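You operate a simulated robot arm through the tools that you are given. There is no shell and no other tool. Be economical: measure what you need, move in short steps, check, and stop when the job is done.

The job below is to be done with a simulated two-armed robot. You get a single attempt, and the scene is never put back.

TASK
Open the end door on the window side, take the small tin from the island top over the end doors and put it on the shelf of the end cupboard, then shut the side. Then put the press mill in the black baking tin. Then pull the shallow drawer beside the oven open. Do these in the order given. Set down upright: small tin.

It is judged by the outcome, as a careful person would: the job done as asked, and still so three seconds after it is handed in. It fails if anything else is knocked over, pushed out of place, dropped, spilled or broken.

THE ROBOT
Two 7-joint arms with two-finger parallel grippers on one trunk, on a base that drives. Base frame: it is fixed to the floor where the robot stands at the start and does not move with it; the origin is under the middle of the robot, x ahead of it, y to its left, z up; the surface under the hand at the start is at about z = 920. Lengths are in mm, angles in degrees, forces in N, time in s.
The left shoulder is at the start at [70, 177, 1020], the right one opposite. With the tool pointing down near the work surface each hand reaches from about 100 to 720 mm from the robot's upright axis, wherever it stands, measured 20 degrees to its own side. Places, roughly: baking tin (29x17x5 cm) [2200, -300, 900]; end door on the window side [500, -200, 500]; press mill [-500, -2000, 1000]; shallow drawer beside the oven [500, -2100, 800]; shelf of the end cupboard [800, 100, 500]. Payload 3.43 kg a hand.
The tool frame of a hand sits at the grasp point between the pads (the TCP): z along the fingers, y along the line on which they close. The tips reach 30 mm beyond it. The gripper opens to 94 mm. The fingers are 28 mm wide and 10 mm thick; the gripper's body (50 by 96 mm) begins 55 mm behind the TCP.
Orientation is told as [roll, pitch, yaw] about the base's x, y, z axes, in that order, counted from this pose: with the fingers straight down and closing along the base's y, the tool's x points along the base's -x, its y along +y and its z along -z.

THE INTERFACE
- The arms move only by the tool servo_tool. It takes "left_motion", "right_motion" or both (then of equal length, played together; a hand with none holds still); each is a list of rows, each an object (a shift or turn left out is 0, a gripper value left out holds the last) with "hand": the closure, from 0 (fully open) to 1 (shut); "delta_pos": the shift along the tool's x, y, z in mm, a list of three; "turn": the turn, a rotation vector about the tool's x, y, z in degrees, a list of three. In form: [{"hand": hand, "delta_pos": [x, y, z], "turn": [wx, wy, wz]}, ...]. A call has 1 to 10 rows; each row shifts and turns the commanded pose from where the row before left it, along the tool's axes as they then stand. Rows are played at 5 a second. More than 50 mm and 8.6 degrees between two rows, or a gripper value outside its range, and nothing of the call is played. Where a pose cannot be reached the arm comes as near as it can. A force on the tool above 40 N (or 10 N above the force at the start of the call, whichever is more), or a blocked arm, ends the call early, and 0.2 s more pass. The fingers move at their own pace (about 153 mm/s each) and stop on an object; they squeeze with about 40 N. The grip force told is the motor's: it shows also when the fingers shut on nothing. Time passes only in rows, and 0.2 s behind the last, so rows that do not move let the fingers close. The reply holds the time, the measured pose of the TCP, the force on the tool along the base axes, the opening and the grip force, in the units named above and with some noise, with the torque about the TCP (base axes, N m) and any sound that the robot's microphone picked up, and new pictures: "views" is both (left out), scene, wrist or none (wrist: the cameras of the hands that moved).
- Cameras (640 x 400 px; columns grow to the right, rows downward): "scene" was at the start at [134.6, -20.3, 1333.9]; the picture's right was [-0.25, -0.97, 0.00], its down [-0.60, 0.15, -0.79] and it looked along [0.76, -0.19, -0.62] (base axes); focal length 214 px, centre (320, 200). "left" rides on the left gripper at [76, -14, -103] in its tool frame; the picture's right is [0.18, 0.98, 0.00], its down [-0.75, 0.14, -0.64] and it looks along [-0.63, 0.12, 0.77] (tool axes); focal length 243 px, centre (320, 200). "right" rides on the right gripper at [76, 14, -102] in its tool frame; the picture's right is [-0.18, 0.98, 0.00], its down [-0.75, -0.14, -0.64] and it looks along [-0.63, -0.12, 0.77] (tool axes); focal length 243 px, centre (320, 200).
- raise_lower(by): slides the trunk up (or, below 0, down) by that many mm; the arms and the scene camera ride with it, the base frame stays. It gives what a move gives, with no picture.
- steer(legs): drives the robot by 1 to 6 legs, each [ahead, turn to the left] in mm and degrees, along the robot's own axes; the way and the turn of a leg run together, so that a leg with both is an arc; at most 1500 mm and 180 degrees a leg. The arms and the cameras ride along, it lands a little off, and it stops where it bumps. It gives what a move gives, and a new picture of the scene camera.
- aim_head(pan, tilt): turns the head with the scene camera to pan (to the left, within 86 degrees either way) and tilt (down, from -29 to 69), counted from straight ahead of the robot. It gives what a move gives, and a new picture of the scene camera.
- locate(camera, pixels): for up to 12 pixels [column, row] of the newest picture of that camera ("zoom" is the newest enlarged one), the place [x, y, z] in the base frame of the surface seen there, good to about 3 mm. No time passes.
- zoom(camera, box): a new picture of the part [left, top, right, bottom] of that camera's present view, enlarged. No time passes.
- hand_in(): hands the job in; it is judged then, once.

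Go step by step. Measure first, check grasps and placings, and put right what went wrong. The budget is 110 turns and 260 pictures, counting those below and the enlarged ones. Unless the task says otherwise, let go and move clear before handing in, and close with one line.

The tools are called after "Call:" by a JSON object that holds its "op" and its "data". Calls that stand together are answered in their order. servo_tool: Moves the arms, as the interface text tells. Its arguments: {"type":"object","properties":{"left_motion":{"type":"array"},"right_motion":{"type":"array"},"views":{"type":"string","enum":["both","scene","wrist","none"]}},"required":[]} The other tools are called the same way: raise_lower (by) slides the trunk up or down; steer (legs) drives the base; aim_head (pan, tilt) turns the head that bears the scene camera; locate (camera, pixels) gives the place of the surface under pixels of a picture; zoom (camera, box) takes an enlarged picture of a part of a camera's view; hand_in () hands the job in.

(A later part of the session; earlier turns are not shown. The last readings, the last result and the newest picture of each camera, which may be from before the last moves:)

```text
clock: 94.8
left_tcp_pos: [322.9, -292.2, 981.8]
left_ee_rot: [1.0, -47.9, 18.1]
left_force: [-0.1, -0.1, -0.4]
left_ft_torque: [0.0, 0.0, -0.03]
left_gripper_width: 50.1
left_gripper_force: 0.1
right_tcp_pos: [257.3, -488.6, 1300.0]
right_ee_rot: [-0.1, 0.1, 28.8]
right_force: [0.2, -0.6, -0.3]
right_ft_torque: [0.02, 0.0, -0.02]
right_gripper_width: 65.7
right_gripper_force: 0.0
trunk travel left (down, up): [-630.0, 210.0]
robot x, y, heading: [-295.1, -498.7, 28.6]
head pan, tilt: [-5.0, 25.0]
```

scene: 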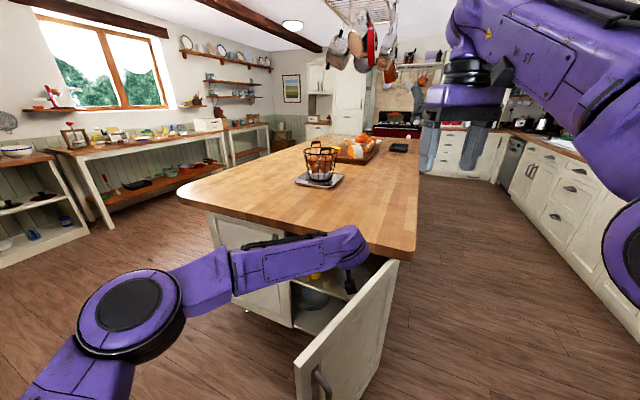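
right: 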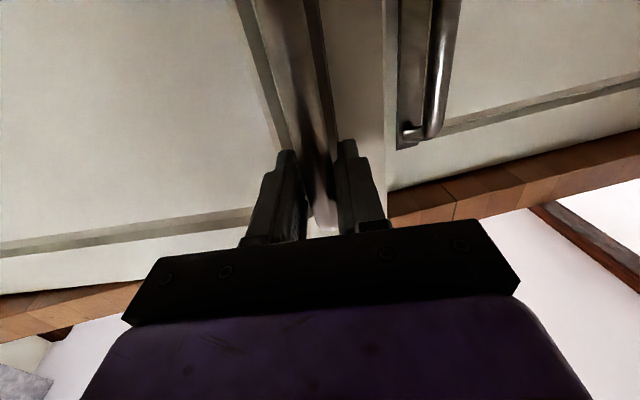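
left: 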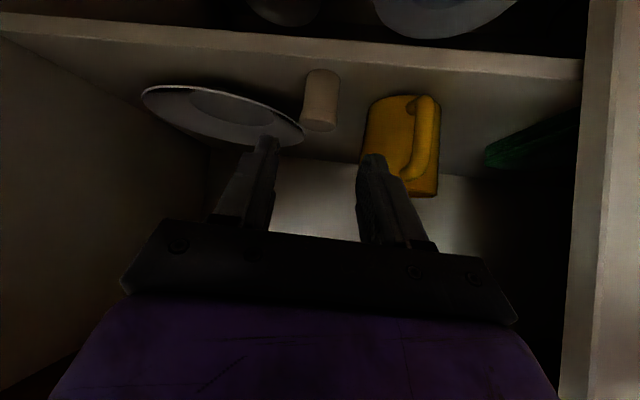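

The tin is standing upright next to the plate. I'll reverse 100 mm, then lower the right hand outside the door and close it to a forward-facing fist for pushing.

Call:
{"op": "steer", "data": {"legs": [[-100, 0]]}}

Call:
{"op": "servo_tool", "data": {"right_motion": [{"hand": 1.0, "delta_pos": [0, 0, 50]}, {"delta_pos": [0, 0, 50]}, {"delta_pos": [0, 0, 50]}, {"delta_pos": [0, 0, 50]}, {"delta_pos": [0, 0, 50]}, {"delta_pos": [0, 0, 50]}, {"delta_pos": [0, 0, 50]}, {"delta_pos": [0, 0, 50]}, {"delta_pos": [0, 0, 50]}, {"delta_pos": [0, 0, 40]}], "views": "none"}}

Call:
{"op": "servo_tool", "data": {"right_motion": [{"turn": [0, -8.5, 0]}, {"turn": [0, -8.5, 0]}, {"turn": [0, -8.5, 0]}, {"turn": [0, -8.5, 0]}, {"turn": [0, -8.5, 0]}, {"turn": [0, -8.5, 0]}, {"turn": [0, -8.5, 0]}, {"turn": [0, -8.5, 0]}, {"turn": [0, -8.5, 0]}, {"turn": [0, -8.5, 0]}], "views": "scene"}}

```text
clock: 96.0
left_tcp_pos: [233.8, -339.0, 980.4]
left_ee_rot: [1.0, -48.0, 18.1]
left_force: [0.3, -0.2, -0.3]
left_ft_torque: [-0.02, -0.01, 0.0]
left_gripper_width: 49.9
left_gripper_force: 0.1
right_tcp_pos: [170.7, -536.8, 1299.9]
right_ee_rot: [-0.1, 0.1, 28.9]
right_force: [-1.5, -0.7, 0.7]
right_ft_torque: [0.01, 0.02, -0.01]
right_gripper_width: 65.9
right_gripper_force: 0.1
trunk travel left (down, up): [-630.0, 210.0]
robot x, y, heading: [-379.9, -543.5, 28.9]
head pan, tilt: [-5.0, 25.0]
```

scene: 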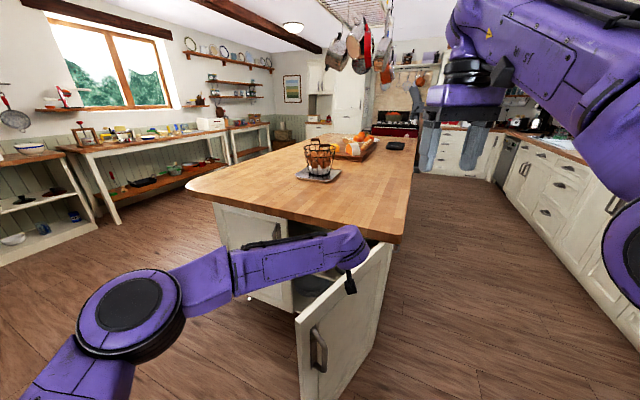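

```text
clock: 98.2
left_tcp_pos: [234.9, -340.5, 979.3]
left_ee_rot: [1.0, -47.9, 18.2]
left_force: [0.6, -0.9, 0.9]
left_ft_torque: [-0.04, -0.01, -0.01]
left_gripper_width: 49.7
left_gripper_force: 0.1
right_tcp_pos: [172.2, -537.6, 809.2]
right_ee_rot: [-0.1, 0.0, 28.9]
right_force: [0.0, 0.1, -0.3]
right_ft_torque: [-0.01, 0.0, -0.02]
right_gripper_width: 0.0
right_gripper_force: 32.8
trunk travel left (down, up): [-630.0, 210.0]
robot x, y, heading: [-384.4, -542.8, 29.2]
head pan, tilt: [-5.0, 25.0]
```

```text
clock: 100.4
left_tcp_pos: [234.7, -339.7, 980.5]
left_ee_rot: [0.9, -48.0, 18.2]
left_force: [0.2, 0.5, -0.1]
left_ft_torque: [-0.03, -0.01, 0.0]
left_gripper_width: 49.6
left_gripper_force: 0.1
right_tcp_pos: [170.8, -538.3, 810.1]
right_ee_rot: [-1.5, -84.9, 30.4]
right_force: [-0.1, 0.6, 0.9]
right_ft_torque: [0.0, -0.04, 0.02]
right_gripper_width: 0.3
right_gripper_force: 32.7
trunk travel left (down, up): [-630.0, 210.0]
robot x, y, heading: [-383.3, -545.9, 28.8]
head pan, tilt: [-5.0, 25.0]
```

scene: 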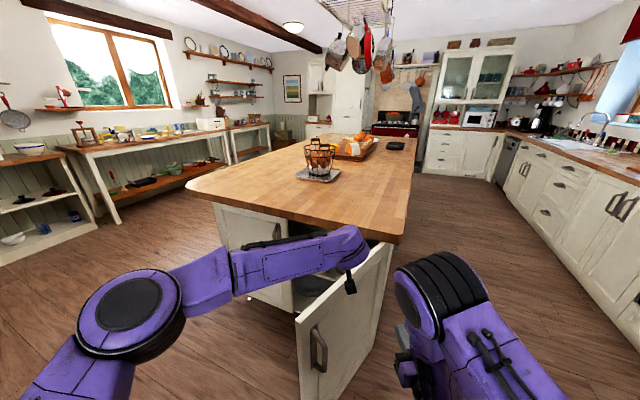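

The right fist is pointing forward outside the door. I'll shift it left towards the panel.

Call:
{"op": "servo_tool", "data": {"right_motion": [{"delta_pos": [15, 43, 0]}, {"delta_pos": [15, 43, 0]}, {"delta_pos": [15, 40, 0]}], "views": "none"}}

Call:
{"op": "steer", "data": {"legs": [[200, 0]]}}

```text
clock: 101.2
left_tcp_pos: [235.4, -339.0, 980.0]
left_ee_rot: [0.9, -47.9, 18.2]
left_force: [-0.1, -0.2, -0.5]
left_ft_torque: [0.01, -0.01, -0.03]
left_gripper_width: 49.9
left_gripper_force: 0.1
right_tcp_pos: [105.7, -429.8, 766.3]
right_ee_rot: [-1.3, -84.8, 30.0]
right_force: [0.1, -1.0, 1.4]
right_ft_torque: [0.0, 0.0, -0.01]
right_gripper_width: 0.2
right_gripper_force: 32.5
trunk travel left (down, up): [-630.0, 210.0]
robot x, y, heading: [-385.0, -543.6, 29.1]
head pan, tilt: [-5.0, 25.0]
```

```text
clock: 102.8
left_tcp_pos: [405.9, -243.6, 980.4]
left_ee_rot: [1.0, -47.9, 18.3]
left_force: [-0.7, 0.3, -0.9]
left_ft_torque: [0.01, 0.01, -0.03]
left_gripper_width: 49.9
left_gripper_force: 0.0
right_tcp_pos: [278.6, -334.1, 765.4]
right_ee_rot: [-1.0, -84.9, 30.0]
right_force: [0.1, 0.4, -0.1]
right_ft_torque: [-0.01, -0.04, 0.01]
right_gripper_width: 0.2
right_gripper_force: 33.5
trunk travel left (down, up): [-630.0, 210.0]
robot x, y, heading: [-212.5, -446.8, 29.3]
head pan, tilt: [-5.0, 25.0]
```

scene: 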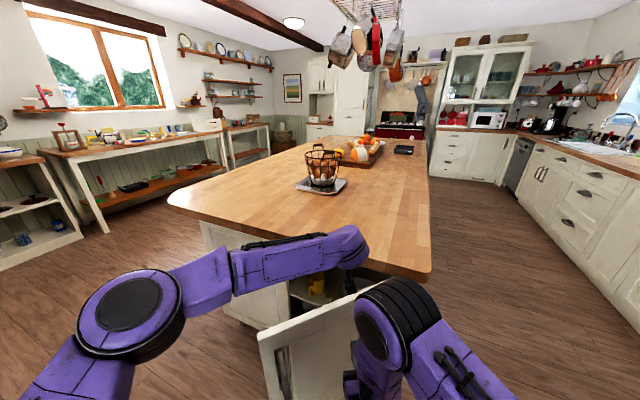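

The door is closing smoothly. Another 140 mm.

Call:
{"op": "steer", "data": {"legs": [[140, 0]]}}

Call:
{"op": "aim_head", "data": {"pan": 0, "tilt": 55}}

```text
clock: 104.1
left_tcp_pos: [527.2, -174.1, 981.5]
left_ee_rot: [1.0, -47.9, 18.5]
left_force: [-0.2, 0.7, -1.0]
left_ft_torque: [-0.02, -0.01, 0.02]
left_gripper_width: 49.8
left_gripper_force: 0.1
right_tcp_pos: [398.4, -264.7, 765.6]
right_ee_rot: [-1.1, -84.9, 30.0]
right_force: [0.3, -1.1, -0.3]
right_ft_torque: [0.05, 0.01, 0.01]
right_gripper_width: 0.0
right_gripper_force: 32.8
trunk travel left (down, up): [-630.0, 210.0]
robot x, y, heading: [-89.2, -382.2, 29.1]
head pan, tilt: [-5.0, 25.0]
```

scene: 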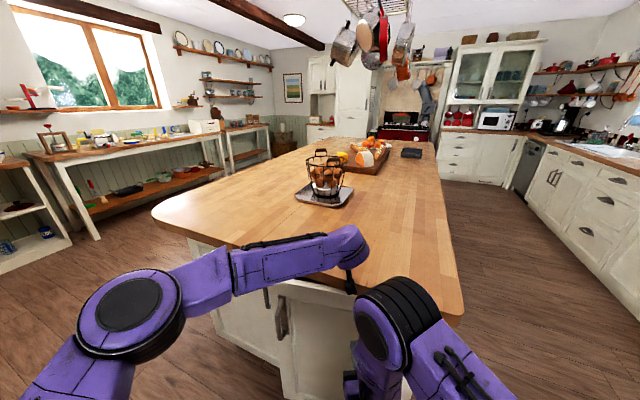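

```text
clock: 105.0
left_tcp_pos: [527.3, -174.7, 980.9]
left_ee_rot: [1.2, -47.9, 18.4]
left_force: [-0.3, -0.3, -0.1]
left_ft_torque: [0.02, 0.01, 0.0]
left_gripper_width: 50.0
left_gripper_force: 0.0
right_tcp_pos: [398.5, -264.9, 766.4]
right_ee_rot: [-1.0, -84.9, 30.1]
right_force: [0.3, 0.9, 0.4]
right_ft_torque: [-0.02, 0.0, 0.03]
right_gripper_width: 0.0
right_gripper_force: 33.2
trunk travel left (down, up): [-630.0, 210.0]
robot x, y, heading: [-87.9, -379.2, 29.1]
head pan, tilt: [0.0, 55.0]
```

scene: 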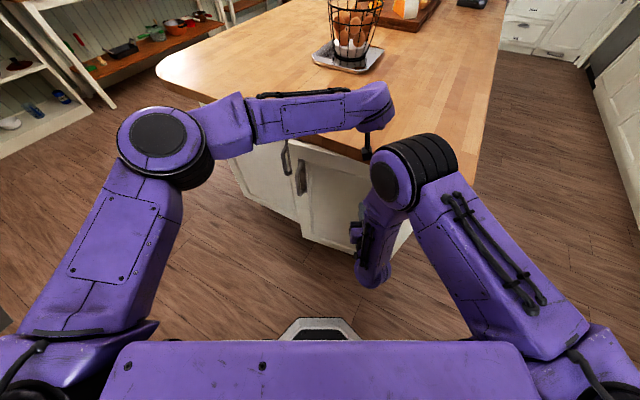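

The door looks nearly shut. I'll measure its edge versus the left door.

Call:
{"op": "zoom", "data": {"camera": "scene", "box": [220, 120, 420, 280]}}

Call:
{"op": "locate", "data": {"camera": "scene", "pixels": [[306, 220], [298, 205], [320, 200], [345, 190], [345, 240], [270, 185], [301, 190], [288, 160]]}}

```text
2.50 times, centred on (320, 200) of scene
```

zoom: 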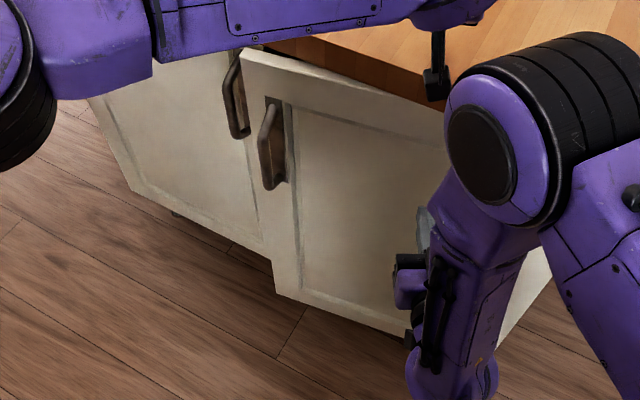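

```text
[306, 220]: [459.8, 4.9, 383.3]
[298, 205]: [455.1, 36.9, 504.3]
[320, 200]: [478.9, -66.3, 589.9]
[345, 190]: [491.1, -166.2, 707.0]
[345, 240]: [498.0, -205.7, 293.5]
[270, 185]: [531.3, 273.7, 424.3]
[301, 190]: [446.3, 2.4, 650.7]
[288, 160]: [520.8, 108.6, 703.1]
```

The door is still about 8° open. I'll check the forearm's clearance to the countertop before the last push.

Call:
{"op": "locate", "data": {"camera": "scene", "pixels": [[388, 180], [430, 150], [380, 210], [385, 150], [372, 270], [358, 235], [366, 220]]}}

```text
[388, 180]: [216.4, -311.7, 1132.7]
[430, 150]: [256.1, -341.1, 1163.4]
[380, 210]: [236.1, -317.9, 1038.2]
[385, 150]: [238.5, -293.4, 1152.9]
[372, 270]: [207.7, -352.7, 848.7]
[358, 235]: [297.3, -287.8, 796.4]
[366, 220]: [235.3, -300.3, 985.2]
```

There's plenty of clearance. I'll shift the fist left and press the door home.

Call:
{"op": "servo_tool", "data": {"right_motion": [{"delta_pos": [-2, 37.5, 21.6]}, {"delta_pos": [-2, 37.5, 21.6]}, {"delta_pos": [-2, 37.5, 21.6]}, {"delta_pos": [-1.2, -8, 14]}, {"delta_pos": [-1.2, -8, 14]}, {"delta_pos": [-1.2, -8, 14]}, {"delta_pos": [-1.2, -8, 14]}, {"delta_pos": [-1.2, -8, 14]}, {"delta_pos": [-1.2, -8, 14]}], "views": "scene"}}

```text
clock: 107.0
left_tcp_pos: [524.1, -175.6, 983.6]
left_ee_rot: [1.0, -48.1, 18.4]
left_force: [0.7, -0.2, -1.0]
left_ft_torque: [0.07, 0.02, -0.01]
left_gripper_width: 49.6
left_gripper_force: 0.2
right_tcp_pos: [494.4, -136.3, 765.5]
right_ee_rot: [-1.4, -84.7, 30.7]
right_force: [-23.5, -9.4, -0.8]
right_ft_torque: [0.08, -0.23, -0.12]
right_gripper_width: 0.1
right_gripper_force: 32.8
trunk travel left (down, up): [-630.0, 210.0]
robot x, y, heading: [-87.3, -382.6, 29.2]
head pan, tilt: [0.0, 55.0]
```

scene: 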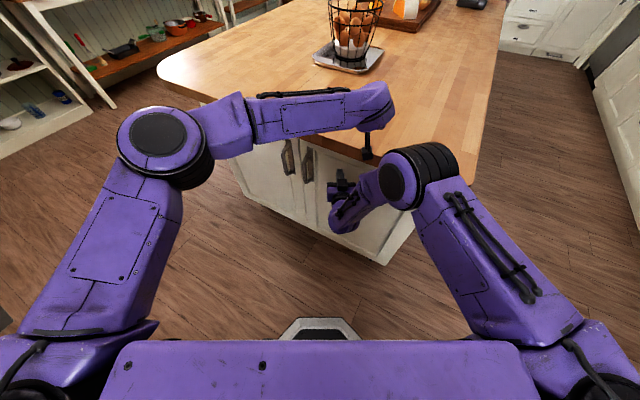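

A 23 N reaction suggests the door is shut. I'll verify it, then pull the fist back.

Call:
{"op": "locate", "data": {"camera": "scene", "pixels": [[305, 200], [312, 210], [295, 200], [370, 240], [298, 185], [330, 225]]}}

Call:
{"op": "servo_tool", "data": {"right_motion": [{"delta_pos": [0, 0, -30]}, {"delta_pos": [0, 0, -45]}, {"delta_pos": [0, 0, -45]}, {"delta_pos": [0, -30, -30]}], "views": "scene"}}

Call:
{"op": "zoom", "data": {"camera": "scene", "box": [220, 120, 420, 280]}}

```text
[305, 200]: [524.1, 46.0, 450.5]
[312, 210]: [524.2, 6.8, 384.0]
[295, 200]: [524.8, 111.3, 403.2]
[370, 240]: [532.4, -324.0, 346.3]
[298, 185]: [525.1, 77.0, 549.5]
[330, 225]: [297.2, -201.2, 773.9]
```

```text
clock: 108.0
left_tcp_pos: [526.6, -174.7, 980.9]
left_ee_rot: [1.0, -47.9, 18.4]
left_force: [-0.5, -0.7, -0.3]
left_ft_torque: [0.03, -0.02, 0.01]
left_gripper_width: 49.8
left_gripper_force: 0.1
right_tcp_pos: [382.4, -238.0, 780.1]
right_ee_rot: [-0.1, -85.1, 29.2]
right_force: [-0.8, 0.1, 1.0]
right_ft_torque: [0.01, -0.02, 0.02]
right_gripper_width: 0.4
right_gripper_force: 33.1
trunk travel left (down, up): [-630.0, 210.0]
robot x, y, heading: [-86.7, -383.4, 29.3]
head pan, tilt: [0.0, 55.0]
```

scene: 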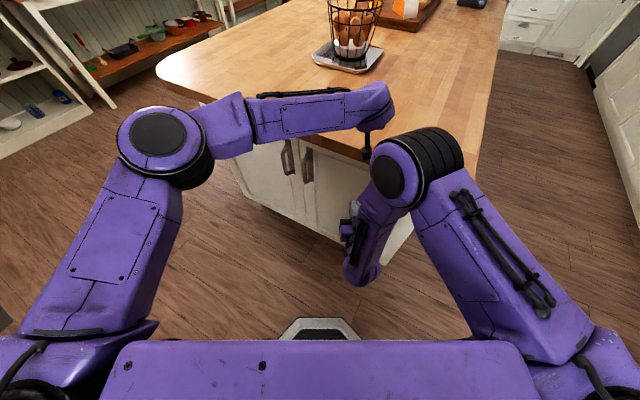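

```text
2.50 times, centred on (320, 200) of scene
```

zoom: 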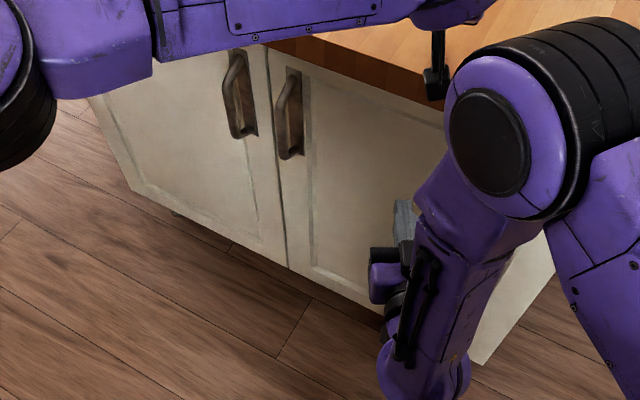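

The door is shut (flush at x≈524). Next is the mill: back off, restore the right hand, and turn to face the window-side counter.

Call:
{"op": "steer", "data": {"legs": [[-300, 0]]}}

Call:
{"op": "servo_tool", "data": {"right_motion": [{"turn": [0, 8.5, 0]}, {"turn": [0, 8.5, 0]}, {"turn": [0, 8.5, 0]}, {"turn": [0, 8.5, 0]}, {"turn": [0, 8.5, 0]}, {"turn": [0, 8.5, 0]}, {"turn": [0, 8.5, 0]}, {"turn": [0, 8.5, 0]}, {"turn": [0, 8.5, 0]}, {"hand": 0, "turn": [0, 8.5, 0]}], "views": "none"}}

Call:
{"op": "servo_tool", "data": {"right_motion": [{"delta_pos": [0, -10, -50]}, {"delta_pos": [0, -10, -50]}, {"delta_pos": [0, -10, -50]}, {"delta_pos": [0, -10, -50]}, {"delta_pos": [0, -10, -50]}, {"delta_pos": [0, -10, -50]}, {"delta_pos": [0, -10, -50]}, {"delta_pos": [0, 0, -50]}], "views": "none"}}

Call:
{"op": "steer", "data": {"legs": [[0, -119]]}}

Call:
{"op": "aim_head", "data": {"pan": 0, "tilt": 25}}

```text
clock: 110.1
left_tcp_pos: [258.3, -320.3, 980.3]
left_ee_rot: [1.0, -47.9, 18.8]
left_force: [-1.4, -1.0, 0.3]
left_ft_torque: [0.03, -0.02, 0.02]
left_gripper_width: 49.6
left_gripper_force: 0.1
right_tcp_pos: [114.4, -383.7, 780.7]
right_ee_rot: [-0.9, -85.0, 30.4]
right_force: [0.5, -0.2, 0.1]
right_ft_torque: [0.0, -0.02, 0.01]
right_gripper_width: 0.2
right_gripper_force: 33.0
trunk travel left (down, up): [-630.0, 210.0]
robot x, y, heading: [-353.6, -528.3, 29.4]
head pan, tilt: [0.0, 55.0]
```

scene: 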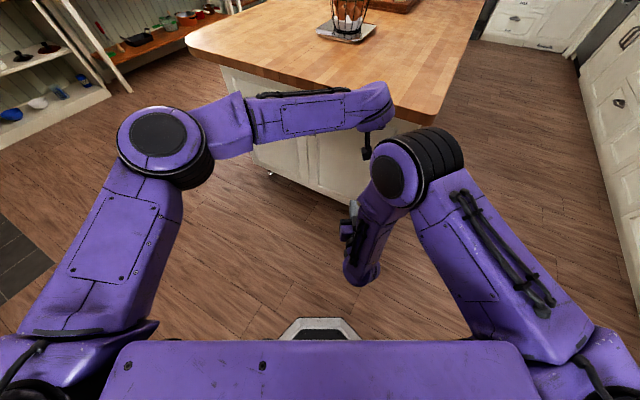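

```text
clock: 112.2
left_tcp_pos: [261.5, -312.6, 986.0]
left_ee_rot: [0.4, -48.7, 19.9]
left_force: [0.0, 0.2, 0.8]
left_ft_torque: [-0.03, 0.06, 0.0]
left_gripper_width: 49.8
left_gripper_force: 0.1
right_tcp_pos: [108.9, -383.5, 779.1]
right_ee_rot: [-0.1, -6.0, 30.2]
right_force: [-0.5, -0.3, -0.1]
right_ft_torque: [-0.01, -0.01, 0.02]
right_gripper_width: 85.2
right_gripper_force: 0.0
trunk travel left (down, up): [-630.0, 210.0]
robot x, y, heading: [-358.1, -533.6, 29.3]
head pan, tilt: [0.0, 55.0]
stopped in row 10 (left hand): the force on the tool passed its limit at 71 N (the readings are from after the stop); the commanded pose is now the measured one
```

```text
refused: row 1 steps farther than a row can; nothing moved
```

```text
clock: 117.5
left_tcp_pos: [-454.8, -1178.4, 985.6]
left_ee_rot: [0.4, -48.8, -98.3]
left_force: [-2.1, -1.8, 2.3]
left_ft_torque: [0.33, 0.02, 0.29]
left_gripper_width: 49.7
left_gripper_force: 0.1
right_tcp_pos: [-442.7, -1011.0, 778.4]
right_ee_rot: [0.0, -5.9, -87.7]
right_force: [-0.1, 0.6, 0.2]
right_ft_torque: [0.0, -0.01, 0.02]
right_gripper_width: 94.0
right_gripper_force: 0.1
trunk travel left (down, up): [-630.0, 210.0]
robot x, y, heading: [-355.4, -526.9, -88.4]
head pan, tilt: [0.0, 55.0]
```

scene: 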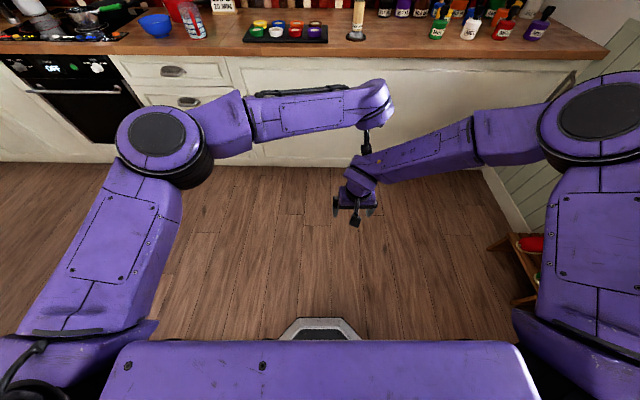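

```text
clock: 118.5
left_tcp_pos: [-453.3, -1179.0, 985.4]
left_ee_rot: [0.5, -48.6, -98.1]
left_force: [-0.6, -0.4, -0.2]
left_ft_torque: [0.05, -0.02, 0.05]
left_gripper_width: 49.6
left_gripper_force: 0.1
right_tcp_pos: [-442.8, -1011.8, 777.8]
right_ee_rot: [-0.1, -5.8, -87.7]
right_force: [-0.2, 0.1, -0.1]
right_ft_torque: [-0.03, -0.02, 0.02]
right_gripper_width: 94.2
right_gripper_force: 0.2
trunk travel left (down, up): [-630.0, 210.0]
robot x, y, heading: [-352.2, -528.9, -88.4]
head pan, tilt: [0.0, 25.0]
```

scene: 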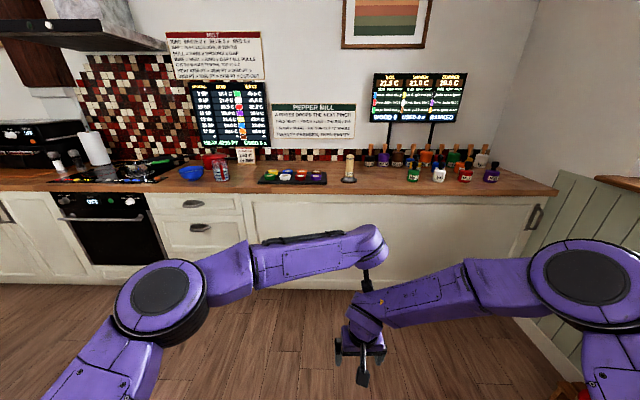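

The hands touched each other while the right one turned, with no harm done, and now they need separating. I'll look at the mill at (349,168) closely.

Call:
{"op": "zoom", "data": {"camera": "scene", "box": [250, 100, 450, 225]}}

Call:
{"op": "locate", "data": {"camera": "scene", "pixels": [[349, 156], [349, 168], [348, 181], [340, 190], [400, 192], [325, 182], [413, 178], [180, 204], [198, 228], [240, 210], [360, 186]]}}

Call:
{"op": "zoom", "data": {"camera": "scene", "box": [110, 160, 290, 280]}}

```text
3.20 times, centred on (350, 162) of scene
```

zoom: 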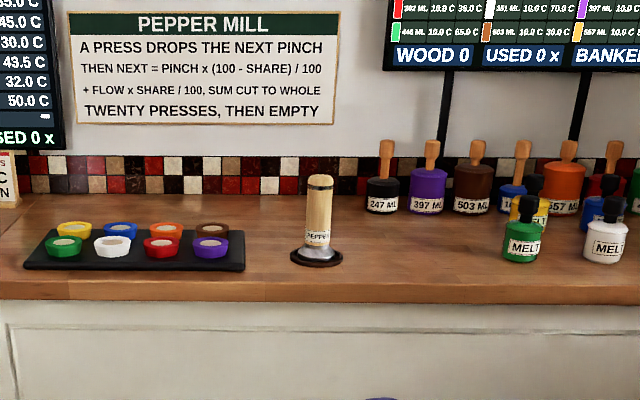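

```text
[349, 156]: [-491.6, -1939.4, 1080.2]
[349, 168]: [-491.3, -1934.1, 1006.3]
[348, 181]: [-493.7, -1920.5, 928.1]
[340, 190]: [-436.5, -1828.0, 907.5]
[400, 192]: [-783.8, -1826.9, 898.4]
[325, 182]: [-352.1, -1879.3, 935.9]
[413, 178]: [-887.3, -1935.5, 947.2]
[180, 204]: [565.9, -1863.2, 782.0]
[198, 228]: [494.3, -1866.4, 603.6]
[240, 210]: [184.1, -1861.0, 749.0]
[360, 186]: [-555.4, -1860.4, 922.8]
```

```text
3.33 times, centred on (200, 220) of scene
```

zoom: 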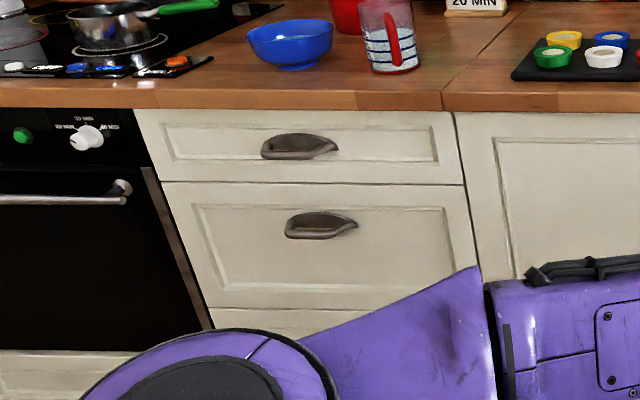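

The mill column is centred at about (-492,-1945), z 925–1085, and the counter front is at y≈-1826, z≈922. I'll grasp it with the right hand pitched forward, so first I move the left hand aside and raise the right.

Call:
{"op": "servo_tool", "data": {"left_motion": [{"delta_pos": [0, 45, 0]}, {"delta_pos": [0, 45, 0]}, {"delta_pos": [0, 45, 0]}, {"delta_pos": [0, 45, 0]}, {"delta_pos": [0, 45, 0]}, {"delta_pos": [0, 45, 0]}, {"delta_pos": [0, 0, -35]}, {"delta_pos": [0, 0, -35]}, {"delta_pos": [0, 0, -35]}, {"delta_pos": [0, 0, -35]}], "right_motion": [{}, {}, {}, {}, {"delta_pos": [0, 0, -49]}, {"delta_pos": [0, 0, -49]}, {"delta_pos": [0, 0, -49]}, {"delta_pos": [0, 0, -49]}, {"delta_pos": [0, 0, -49]}, {"delta_pos": [0, 0, -49]}], "views": "none"}}

Call:
{"op": "servo_tool", "data": {"right_motion": [{"turn": [0, -8.2, 0]}, {"turn": [0, -8.2, 0]}, {"turn": [0, -8.2, 0]}, {"turn": [0, -8.2, 0]}, {"turn": [0, -8.2, 0]}], "views": "scene"}}

```text
clock: 118.8
left_tcp_pos: [-434.0, -1181.3, 989.8]
left_ee_rot: [-0.8, -49.1, -96.9]
left_force: [-1.3, -0.3, 0.6]
left_ft_torque: [0.13, -0.04, 0.09]
left_gripper_width: 49.7
left_gripper_force: 0.1
right_tcp_pos: [-436.9, -1006.4, 777.4]
right_ee_rot: [-0.2, -5.6, -86.9]
right_force: [0.8, -0.3, -0.2]
right_ft_torque: [0.02, 0.01, 0.03]
right_gripper_width: 94.3
right_gripper_force: 0.2
trunk travel left (down, up): [-630.0, 210.0]
robot x, y, heading: [-351.8, -526.8, -88.5]
head pan, tilt: [0.0, 25.0]
stopped in row 1 (left hand): the force on the tool passed its limit at 60 N (the readings are from after the stop); the commanded pose is now the measured one
```

```text
clock: 120.0
left_tcp_pos: [-434.3, -1181.0, 988.8]
left_ee_rot: [-0.8, -49.0, -97.2]
left_force: [0.6, 0.9, -0.3]
left_ft_torque: [-0.01, 0.0, 0.0]
left_gripper_width: 49.9
left_gripper_force: 0.1
right_tcp_pos: [-439.1, -1006.8, 776.7]
right_ee_rot: [0.0, -46.6, -86.8]
right_force: [-0.2, -0.1, 0.2]
right_ft_torque: [0.0, 0.0, 0.02]
right_gripper_width: 94.0
right_gripper_force: 0.2
trunk travel left (down, up): [-630.0, 210.0]
robot x, y, heading: [-356.5, -527.1, -88.3]
head pan, tilt: [0.0, 25.0]
```

scene: 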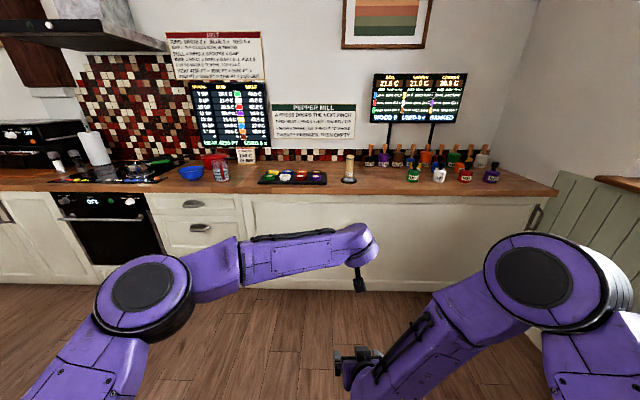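

They were still touching at row 1. Now the right hand has tilted away, so I'll retry separating them.

Call:
{"op": "servo_tool", "data": {"left_motion": [{"delta_pos": [0, 10, -10]}, {"delta_pos": [0, 30, -10]}, {"delta_pos": [0, 45, 0]}, {"delta_pos": [0, 45, 0]}, {"delta_pos": [0, 45, 0]}, {"delta_pos": [0, 45, 0]}, {"delta_pos": [0, 45, 0]}], "views": "none"}}

Call:
{"op": "servo_tool", "data": {"right_motion": [{"delta_pos": [-33, 0, -33]}, {"delta_pos": [-33, 0, -33]}, {"delta_pos": [-33, 0, -33]}, {"delta_pos": [-33, 0, -33]}, {"delta_pos": [-33, 0, -33]}, {"delta_pos": [-33, 0, -33]}, {"delta_pos": [-15, 0, -15]}], "views": "scene"}}

```text
clock: 121.6
left_tcp_pos: [-169.8, -1198.7, 1003.4]
left_ee_rot: [-0.9, -49.0, -97.1]
left_force: [1.0, 0.8, -0.2]
left_ft_torque: [0.0, 0.02, -0.05]
left_gripper_width: 49.7
left_gripper_force: 0.1
right_tcp_pos: [-439.0, -1005.2, 776.0]
right_ee_rot: [-0.3, -46.5, -86.8]
right_force: [0.9, 0.1, 0.1]
right_ft_torque: [0.02, -0.03, -0.02]
right_gripper_width: 94.0
right_gripper_force: 0.1
trunk travel left (down, up): [-630.0, 210.0]
robot x, y, heading: [-352.4, -533.3, -88.3]
head pan, tilt: [0.0, 25.0]
```

```text
clock: 123.2
left_tcp_pos: [-169.6, -1199.0, 1002.4]
left_ee_rot: [-0.7, -49.1, -97.1]
left_force: [0.5, 0.4, -0.4]
left_ft_torque: [0.01, 0.0, 0.0]
left_gripper_width: 49.4
left_gripper_force: 0.0
right_tcp_pos: [-439.8, -1000.8, 1076.6]
right_ee_rot: [-0.1, -46.5, -86.8]
right_force: [-1.1, 0.3, 0.0]
right_ft_torque: [-0.01, 0.0, -0.01]
right_gripper_width: 94.3
right_gripper_force: 0.0
trunk travel left (down, up): [-630.0, 210.0]
robot x, y, heading: [-359.3, -531.3, -88.5]
head pan, tilt: [0.0, 25.0]
```

scene: 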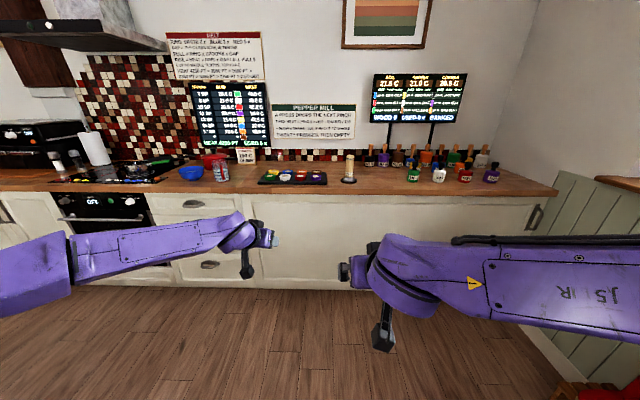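

The hands are apart. I'll tuck the left hand back and drive towards the counter.

Call:
{"op": "servo_tool", "data": {"left_motion": [{"delta_pos": [33, 0, -37]}, {"delta_pos": [33, 0, -37]}, {"delta_pos": [33, 0, -37]}, {"delta_pos": [33, 0, -37]}, {"delta_pos": [33, 0, -37]}], "views": "none"}}

Call:
{"op": "steer", "data": {"legs": [[0, -3], [650, 0]]}}

Call:
{"op": "servo_tool", "data": {"right_motion": [{}], "views": "wrist"}}

```text
clock: 124.4
left_tcp_pos: [-139.7, -977.7, 1002.5]
left_ee_rot: [-0.9, -49.0, -97.0]
left_force: [-0.2, 0.1, -0.4]
left_ft_torque: [0.02, 0.02, 0.01]
left_gripper_width: 49.7
left_gripper_force: 0.0
left hand out of reach, approached as far as the arm can: row 5
right_tcp_pos: [-438.6, -1001.3, 1077.5]
right_ee_rot: [-0.2, -46.5, -86.7]
right_force: [0.5, -1.0, 0.3]
right_ft_torque: [0.02, 0.01, -0.01]
right_gripper_width: 94.0
right_gripper_force: 0.1
trunk travel left (down, up): [-630.0, 210.0]
robot x, y, heading: [-358.4, -531.7, -88.1]
head pan, tilt: [0.0, 25.0]
```

```text
clock: 128.5
left_tcp_pos: [-180.8, -1635.8, 1003.1]
left_ee_rot: [-0.7, -49.0, -100.2]
left_force: [0.9, 0.4, -0.4]
left_ft_torque: [0.01, -0.02, 0.01]
left_gripper_width: 49.7
left_gripper_force: 0.1
right_tcp_pos: [-480.2, -1643.0, 1077.1]
right_ee_rot: [-0.2, -46.6, -89.8]
right_force: [-0.2, -1.1, -0.1]
right_ft_torque: [0.0, -0.01, 0.01]
right_gripper_width: 93.7
right_gripper_force: 0.1
trunk travel left (down, up): [-630.0, 210.0]
robot x, y, heading: [-370.9, -1181.6, -91.2]
head pan, tilt: [0.0, 25.0]
```

scene: 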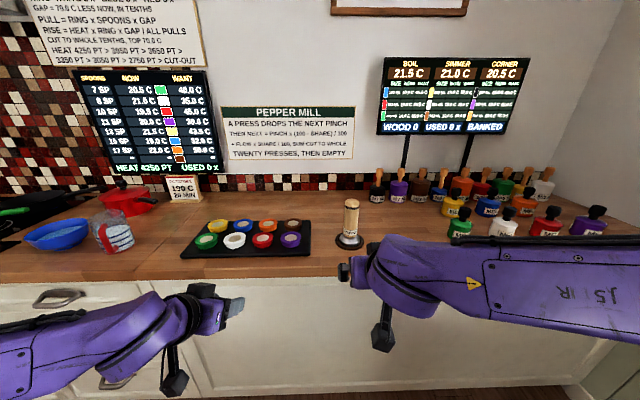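

```text
clock: 128.9
left_tcp_pos: [-179.4, -1634.9, 1002.4]
left_ee_rot: [-0.8, -48.9, -100.2]
left_force: [-0.5, -0.8, 0.1]
left_ft_torque: [-0.01, 0.0, -0.01]
left_gripper_width: 49.8
left_gripper_force: 0.1
right_tcp_pos: [-480.1, -1643.4, 1078.1]
right_ee_rot: [-0.1, -46.7, -89.8]
right_force: [0.5, 0.4, -0.6]
right_ft_torque: [-0.01, 0.03, 0.02]
right_gripper_width: 94.2
right_gripper_force: 0.0
trunk travel left (down, up): [-630.0, 210.0]
robot x, y, heading: [-372.8, -1179.3, -91.5]
head pan, tilt: [0.0, 25.0]
```

right: 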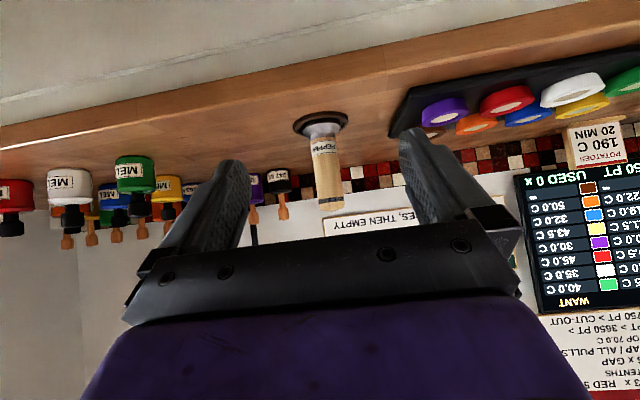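

The mill is well in view of both cameras. I'll measure its column and inspect the parts.

Call:
{"op": "zoom", "data": {"camera": "scene", "box": [318, 185, 382, 260]}}

Call:
{"op": "locate", "data": {"camera": "zoom", "pixels": [[320, 85], [320, 130], [320, 200], [288, 200], [348, 200], [310, 250], [310, 320], [260, 310], [370, 310], [330, 125]]}}

Call:
{"op": "locate", "data": {"camera": "right", "pixels": [[330, 195], [318, 180], [342, 180], [325, 150], [320, 128], [335, 208]]}}

```text
5.33 times, centred on (350, 222) of scene
```

zoom: 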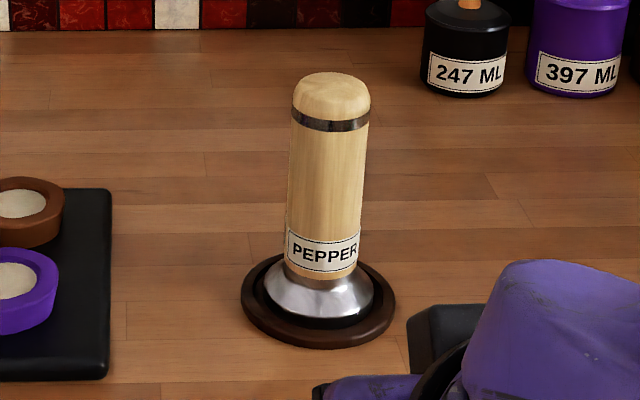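

```text
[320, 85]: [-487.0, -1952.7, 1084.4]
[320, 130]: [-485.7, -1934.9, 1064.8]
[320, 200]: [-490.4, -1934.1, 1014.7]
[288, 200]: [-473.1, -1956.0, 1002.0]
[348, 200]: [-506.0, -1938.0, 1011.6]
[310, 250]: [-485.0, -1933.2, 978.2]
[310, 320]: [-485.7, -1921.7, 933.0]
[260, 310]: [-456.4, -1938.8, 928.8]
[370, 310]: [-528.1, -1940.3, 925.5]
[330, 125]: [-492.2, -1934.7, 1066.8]
```

```text
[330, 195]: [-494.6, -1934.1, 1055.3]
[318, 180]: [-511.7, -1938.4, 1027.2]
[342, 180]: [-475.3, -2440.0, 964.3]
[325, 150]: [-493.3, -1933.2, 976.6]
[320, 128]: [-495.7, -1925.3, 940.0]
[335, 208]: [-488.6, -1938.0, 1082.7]
```

The mill axis is at about (-493,-1953), column radius ≈20, z 960–1070. I'll move to a pre-grasp 80 mm short of it.

Call:
{"op": "servo_tool", "data": {"right_motion": [{"delta_pos": [-27, -2.2, 31.2]}, {"delta_pos": [-27, -2.2, 31.2]}, {"delta_pos": [-27, -2.2, 31.2]}, {"delta_pos": [-27, -2.2, 31.2]}, {"delta_pos": [-27, -2.2, 31.2]}, {"delta_pos": [-27, -2.2, 31.2]}], "views": "both"}}

```text
clock: 130.3
left_tcp_pos: [-179.7, -1638.3, 1002.3]
left_ee_rot: [-0.8, -49.0, -100.0]
left_force: [-0.6, -0.4, -0.2]
left_ft_torque: [0.02, -0.01, -0.01]
left_gripper_width: 49.6
left_gripper_force: 0.0
right_tcp_pos: [-490.2, -1894.8, 1063.6]
right_ee_rot: [-0.1, -46.3, -89.7]
right_force: [-0.5, -0.3, 0.4]
right_ft_torque: [-0.04, 0.05, -0.01]
right_gripper_width: 94.1
right_gripper_force: 0.1
trunk travel left (down, up): [-630.0, 210.0]
robot x, y, heading: [-371.4, -1180.1, -91.5]
head pan, tilt: [0.0, 25.0]
```

scene: 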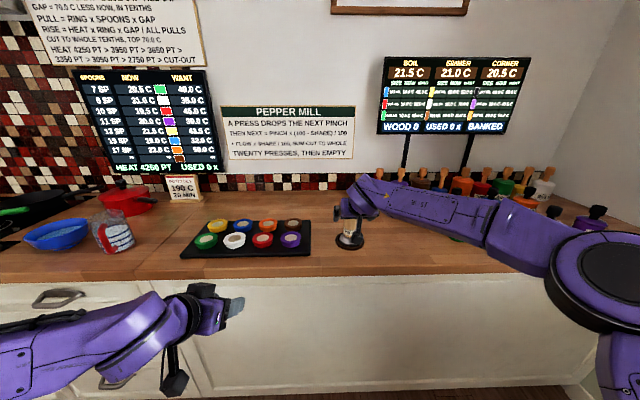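
right: 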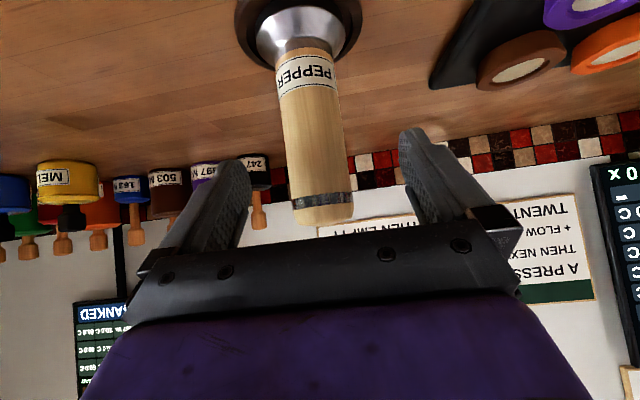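

The column is centred between the fingers. I'll advance 72 mm along the tool axis and close.

Call:
{"op": "servo_tool", "data": {"right_motion": [{"delta_pos": [0, 0, 30]}, {"delta_pos": [0, 0, 25]}, {"delta_pos": [0, 0, 17]}, {"hand": 1.0}, {}, {}], "views": "wrist"}}

```text
clock: 131.7
left_tcp_pos: [-179.7, -1636.2, 1003.5]
left_ee_rot: [-0.7, -49.1, -100.2]
left_force: [0.1, 0.8, 0.7]
left_ft_torque: [-0.04, 0.02, -0.01]
left_gripper_width: 49.6
left_gripper_force: 0.1
right_tcp_pos: [-492.3, -1942.2, 1016.1]
right_ee_rot: [0.0, -46.5, -89.8]
right_force: [-0.6, -1.3, 1.4]
right_ft_torque: [-0.23, -0.06, -0.04]
right_gripper_width: 47.5
right_gripper_force: 40.3
trunk travel left (down, up): [-630.0, 210.0]
robot x, y, heading: [-372.3, -1174.8, -91.3]
head pan, tilt: [0.0, 25.0]
```

right: 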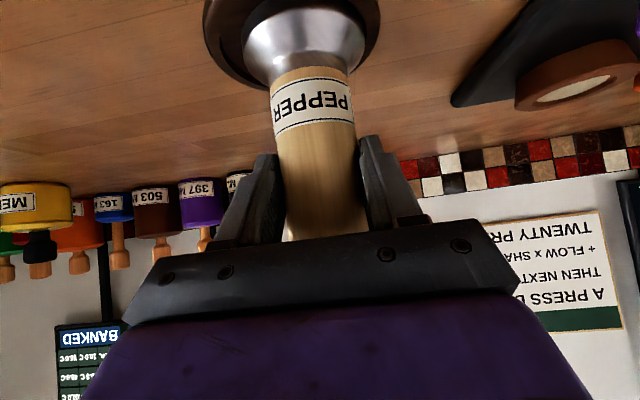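

Gripped at 47.5 mm. I'll lift vertically with the trunk and see what comes along.

Call:
{"op": "raise_lower", "data": {"by": 90}}

Call:
{"op": "servo_tool", "data": {"right_motion": [{}], "views": "both"}}

```text
clock: 132.9
left_tcp_pos: [-180.8, -1638.4, 1091.6]
left_ee_rot: [-0.8, -49.0, -100.2]
left_force: [0.3, 0.3, 0.4]
left_ft_torque: [0.01, 0.01, -0.01]
left_gripper_width: 49.6
left_gripper_force: 0.0
right_tcp_pos: [-491.0, -1943.2, 1107.0]
right_ee_rot: [-0.1, -46.5, -89.8]
right_force: [-0.1, -0.7, -3.0]
right_ft_torque: [0.04, -0.02, 0.0]
right_gripper_width: 47.6
right_gripper_force: 40.0
trunk travel left (down, up): [-720.0, 120.0]
robot x, y, heading: [-372.4, -1176.1, -91.6]
head pan, tilt: [0.0, 25.0]
```

```text
clock: 133.3
left_tcp_pos: [-180.6, -1637.1, 1094.3]
left_ee_rot: [-0.6, -49.0, -100.2]
left_force: [0.4, 0.5, -0.6]
left_ft_torque: [0.01, -0.01, -0.01]
left_gripper_width: 49.9
left_gripper_force: 0.0
right_tcp_pos: [-492.4, -1942.8, 1106.4]
right_ee_rot: [-0.1, -46.5, -89.8]
right_force: [-0.6, -0.4, -3.2]
right_ft_torque: [0.01, -0.02, -0.04]
right_gripper_width: 47.7
right_gripper_force: 40.4
trunk travel left (down, up): [-720.0, 120.0]
robot x, y, heading: [-372.6, -1180.9, -91.1]
head pan, tilt: [0.0, 25.0]
```

scene: 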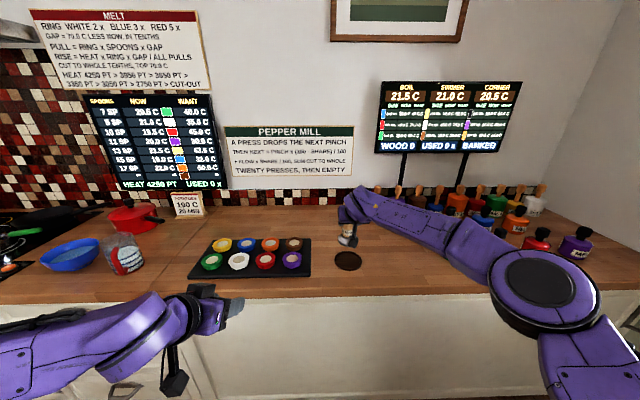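
right: 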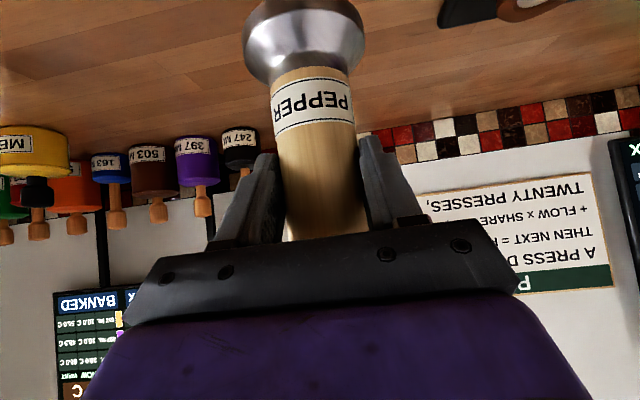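

The mill is up with its coaster left behind. I'll back off, turn left into the aisle, and look down towards the baking tin.

Call:
{"op": "steer", "data": {"legs": [[-130, 0], [0, 91]]}}

Call:
{"op": "aim_head", "data": {"pan": 15, "tilt": 15}}

```text
clock: 138.4
left_tcp_pos: [89.7, -864.4, 1093.9]
left_ee_rot: [-0.7, -49.0, -10.8]
left_force: [0.3, -0.3, -0.7]
left_ft_torque: [0.02, 0.02, 0.03]
left_gripper_width: 49.6
left_gripper_force: 0.1
right_tcp_pos: [393.8, -1178.4, 1105.8]
right_ee_rot: [-0.1, -46.6, -0.3]
right_force: [1.2, 0.2, -3.0]
right_ft_torque: [0.01, 0.07, -0.02]
right_gripper_width: 47.2
right_gripper_force: 39.9
trunk travel left (down, up): [-720.0, 120.0]
robot x, y, heading: [-365.0, -1050.7, -2.1]
head pan, tilt: [0.0, 25.0]
```

scene: 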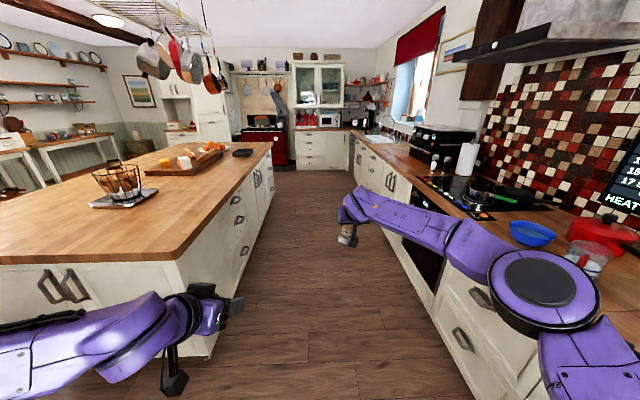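

```text
clock: 139.2
left_tcp_pos: [91.1, -865.7, 1093.3]
left_ee_rot: [-0.7, -49.0, -10.7]
left_force: [0.0, -0.2, 0.2]
left_ft_torque: [-0.04, 0.02, 0.04]
left_gripper_width: 49.7
left_gripper_force: 0.0
right_tcp_pos: [392.8, -1178.7, 1106.0]
right_ee_rot: [-0.1, -46.5, -0.3]
right_force: [-0.3, -0.1, -2.2]
right_ft_torque: [-0.01, 0.05, -0.01]
right_gripper_width: 47.0
right_gripper_force: 40.1
trunk travel left (down, up): [-720.0, 120.0]
robot x, y, heading: [-371.0, -1052.7, -1.7]
head pan, tilt: [15.0, 15.0]
```

scene: 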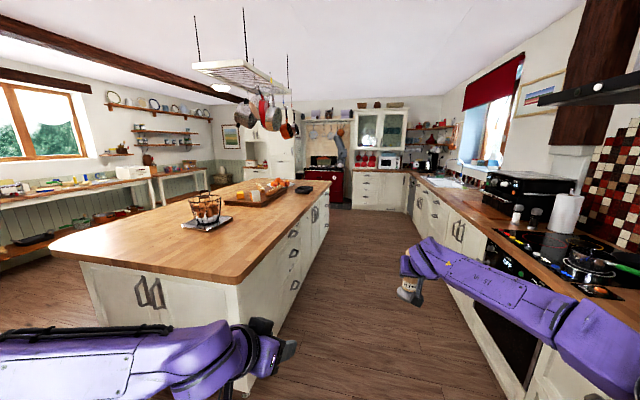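

The baking tin is the dark shape at (305,188) on the island. I'll measure it and the aisle edges.

Call:
{"op": "zoom", "data": {"camera": "scene", "box": [230, 150, 350, 225]}}

Call:
{"op": "locate", "data": {"camera": "scene", "pixels": [[305, 188], [298, 190], [312, 187], [328, 184], [245, 270], [420, 215], [285, 190], [280, 125]]}}

```text
5.33 times, centred on (290, 188) of scene
```

zoom: 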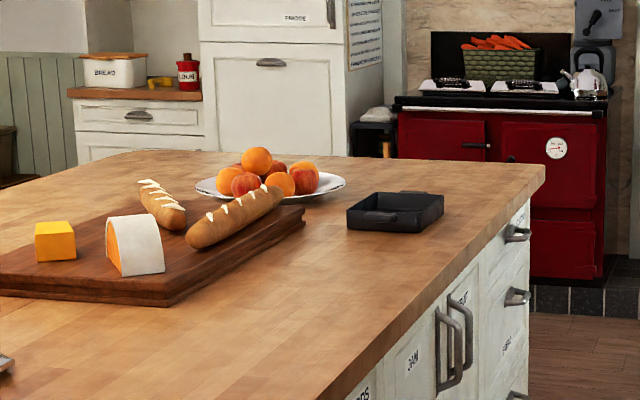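

```text
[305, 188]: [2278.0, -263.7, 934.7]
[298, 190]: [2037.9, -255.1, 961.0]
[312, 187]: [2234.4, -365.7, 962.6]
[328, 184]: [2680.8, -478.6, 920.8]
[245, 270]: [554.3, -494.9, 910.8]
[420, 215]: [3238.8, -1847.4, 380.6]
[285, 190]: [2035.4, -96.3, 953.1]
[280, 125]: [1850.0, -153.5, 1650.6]
```

The baking tin is around (2160,-290), rim z≈962. I'll raise a little, drive along the aisle and turn to face the island there.

Call:
{"op": "raise_lower", "data": {"by": 80}}

Call:
{"op": "steer", "data": {"legs": [[0, 1.9], [1500, 0], [900, 0], [0, 90]]}}

Call:
{"op": "aim_head", "data": {"pan": -5, "tilt": 45}}

```text
clock: 140.3
left_tcp_pos: [90.6, -864.8, 1173.9]
left_ee_rot: [-0.7, -49.0, -10.6]
left_force: [-0.4, -0.3, 0.2]
left_ft_torque: [0.0, 0.04, 0.0]
left_gripper_width: 49.7
left_gripper_force: 0.0
right_tcp_pos: [394.1, -1179.2, 1186.0]
right_ee_rot: [-0.1, -46.5, -0.3]
right_force: [-0.3, -0.6, -2.7]
right_ft_torque: [-0.02, 0.04, 0.02]
right_gripper_width: 47.0
right_gripper_force: 40.3
trunk travel left (down, up): [-800.0, 40.0]
robot x, y, heading: [-370.0, -1051.7, -2.0]
head pan, tilt: [15.0, 15.0]
```

```text
clock: 156.5
left_tcp_pos: [1855.7, -604.4, 1173.0]
left_ee_rot: [-0.7, -49.0, 81.4]
left_force: [-0.3, -0.5, -0.3]
left_ft_torque: [0.05, 0.02, -0.02]
left_gripper_width: 49.8
left_gripper_force: 0.0
right_tcp_pos: [2158.0, -290.3, 1186.1]
right_ee_rot: [-0.1, -46.6, 91.8]
right_force: [0.4, -0.5, -2.1]
right_ft_torque: [-0.08, 0.0, -0.03]
right_gripper_width: 47.0
right_gripper_force: 40.1
trunk travel left (down, up): [-800.0, 40.0]
robot x, y, heading: [2062.9, -1057.4, 90.4]
head pan, tilt: [15.0, 15.0]
```

scene: 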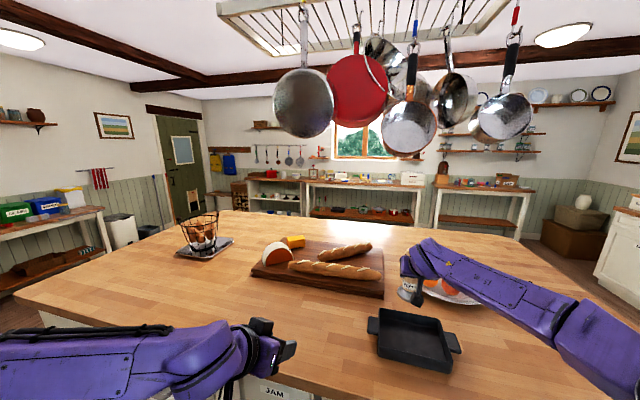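

```text
clock: 157.4
left_tcp_pos: [1856.0, -605.6, 1173.3]
left_ee_rot: [-0.7, -49.0, 81.3]
left_force: [0.3, 0.1, -0.4]
left_ft_torque: [0.01, 0.03, 0.01]
left_gripper_width: 49.7
left_gripper_force: 0.1
right_tcp_pos: [2157.3, -290.6, 1185.3]
right_ee_rot: [-0.2, -46.6, 91.8]
right_force: [0.0, -0.2, -3.1]
right_ft_torque: [-0.05, 0.01, 0.0]
right_gripper_width: 47.0
right_gripper_force: 39.8
trunk travel left (down, up): [-800.0, 40.0]
robot x, y, heading: [2059.7, -1058.0, 90.2]
head pan, tilt: [-5.0, 45.0]
```

scene: 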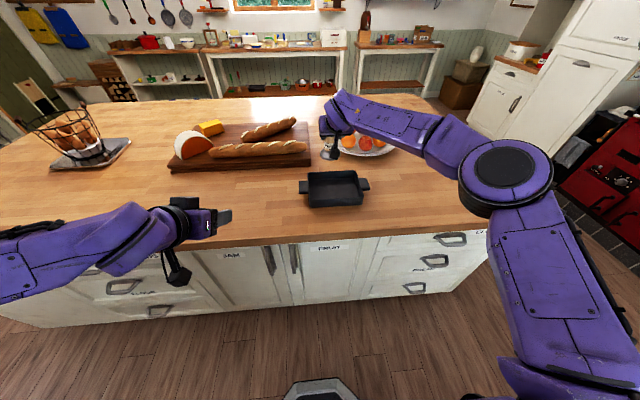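

The baking tin is at (335,190). I'll measure its floor and rims.

Call:
{"op": "locate", "data": {"camera": "scene", "pixels": [[335, 190], [320, 185], [350, 185], [309, 175], [360, 175], [310, 205], [363, 202], [335, 200], [328, 155], [365, 150]]}}

Call:
{"op": "zoom", "data": {"camera": "scene", "box": [280, 110, 400, 220]}}

```text
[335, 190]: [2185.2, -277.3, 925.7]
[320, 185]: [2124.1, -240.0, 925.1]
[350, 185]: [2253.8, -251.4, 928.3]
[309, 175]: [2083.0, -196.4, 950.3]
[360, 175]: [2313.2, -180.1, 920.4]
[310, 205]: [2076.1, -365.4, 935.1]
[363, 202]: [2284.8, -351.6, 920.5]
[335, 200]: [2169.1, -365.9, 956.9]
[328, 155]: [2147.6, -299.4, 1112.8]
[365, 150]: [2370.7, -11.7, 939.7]
```

```text
3.64 times, centred on (340, 165) of scene
```

zoom: 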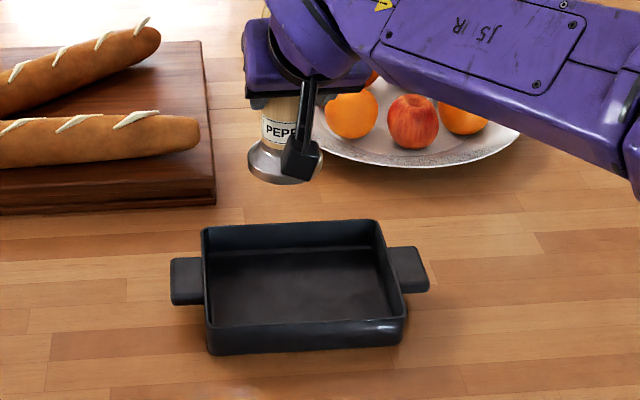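

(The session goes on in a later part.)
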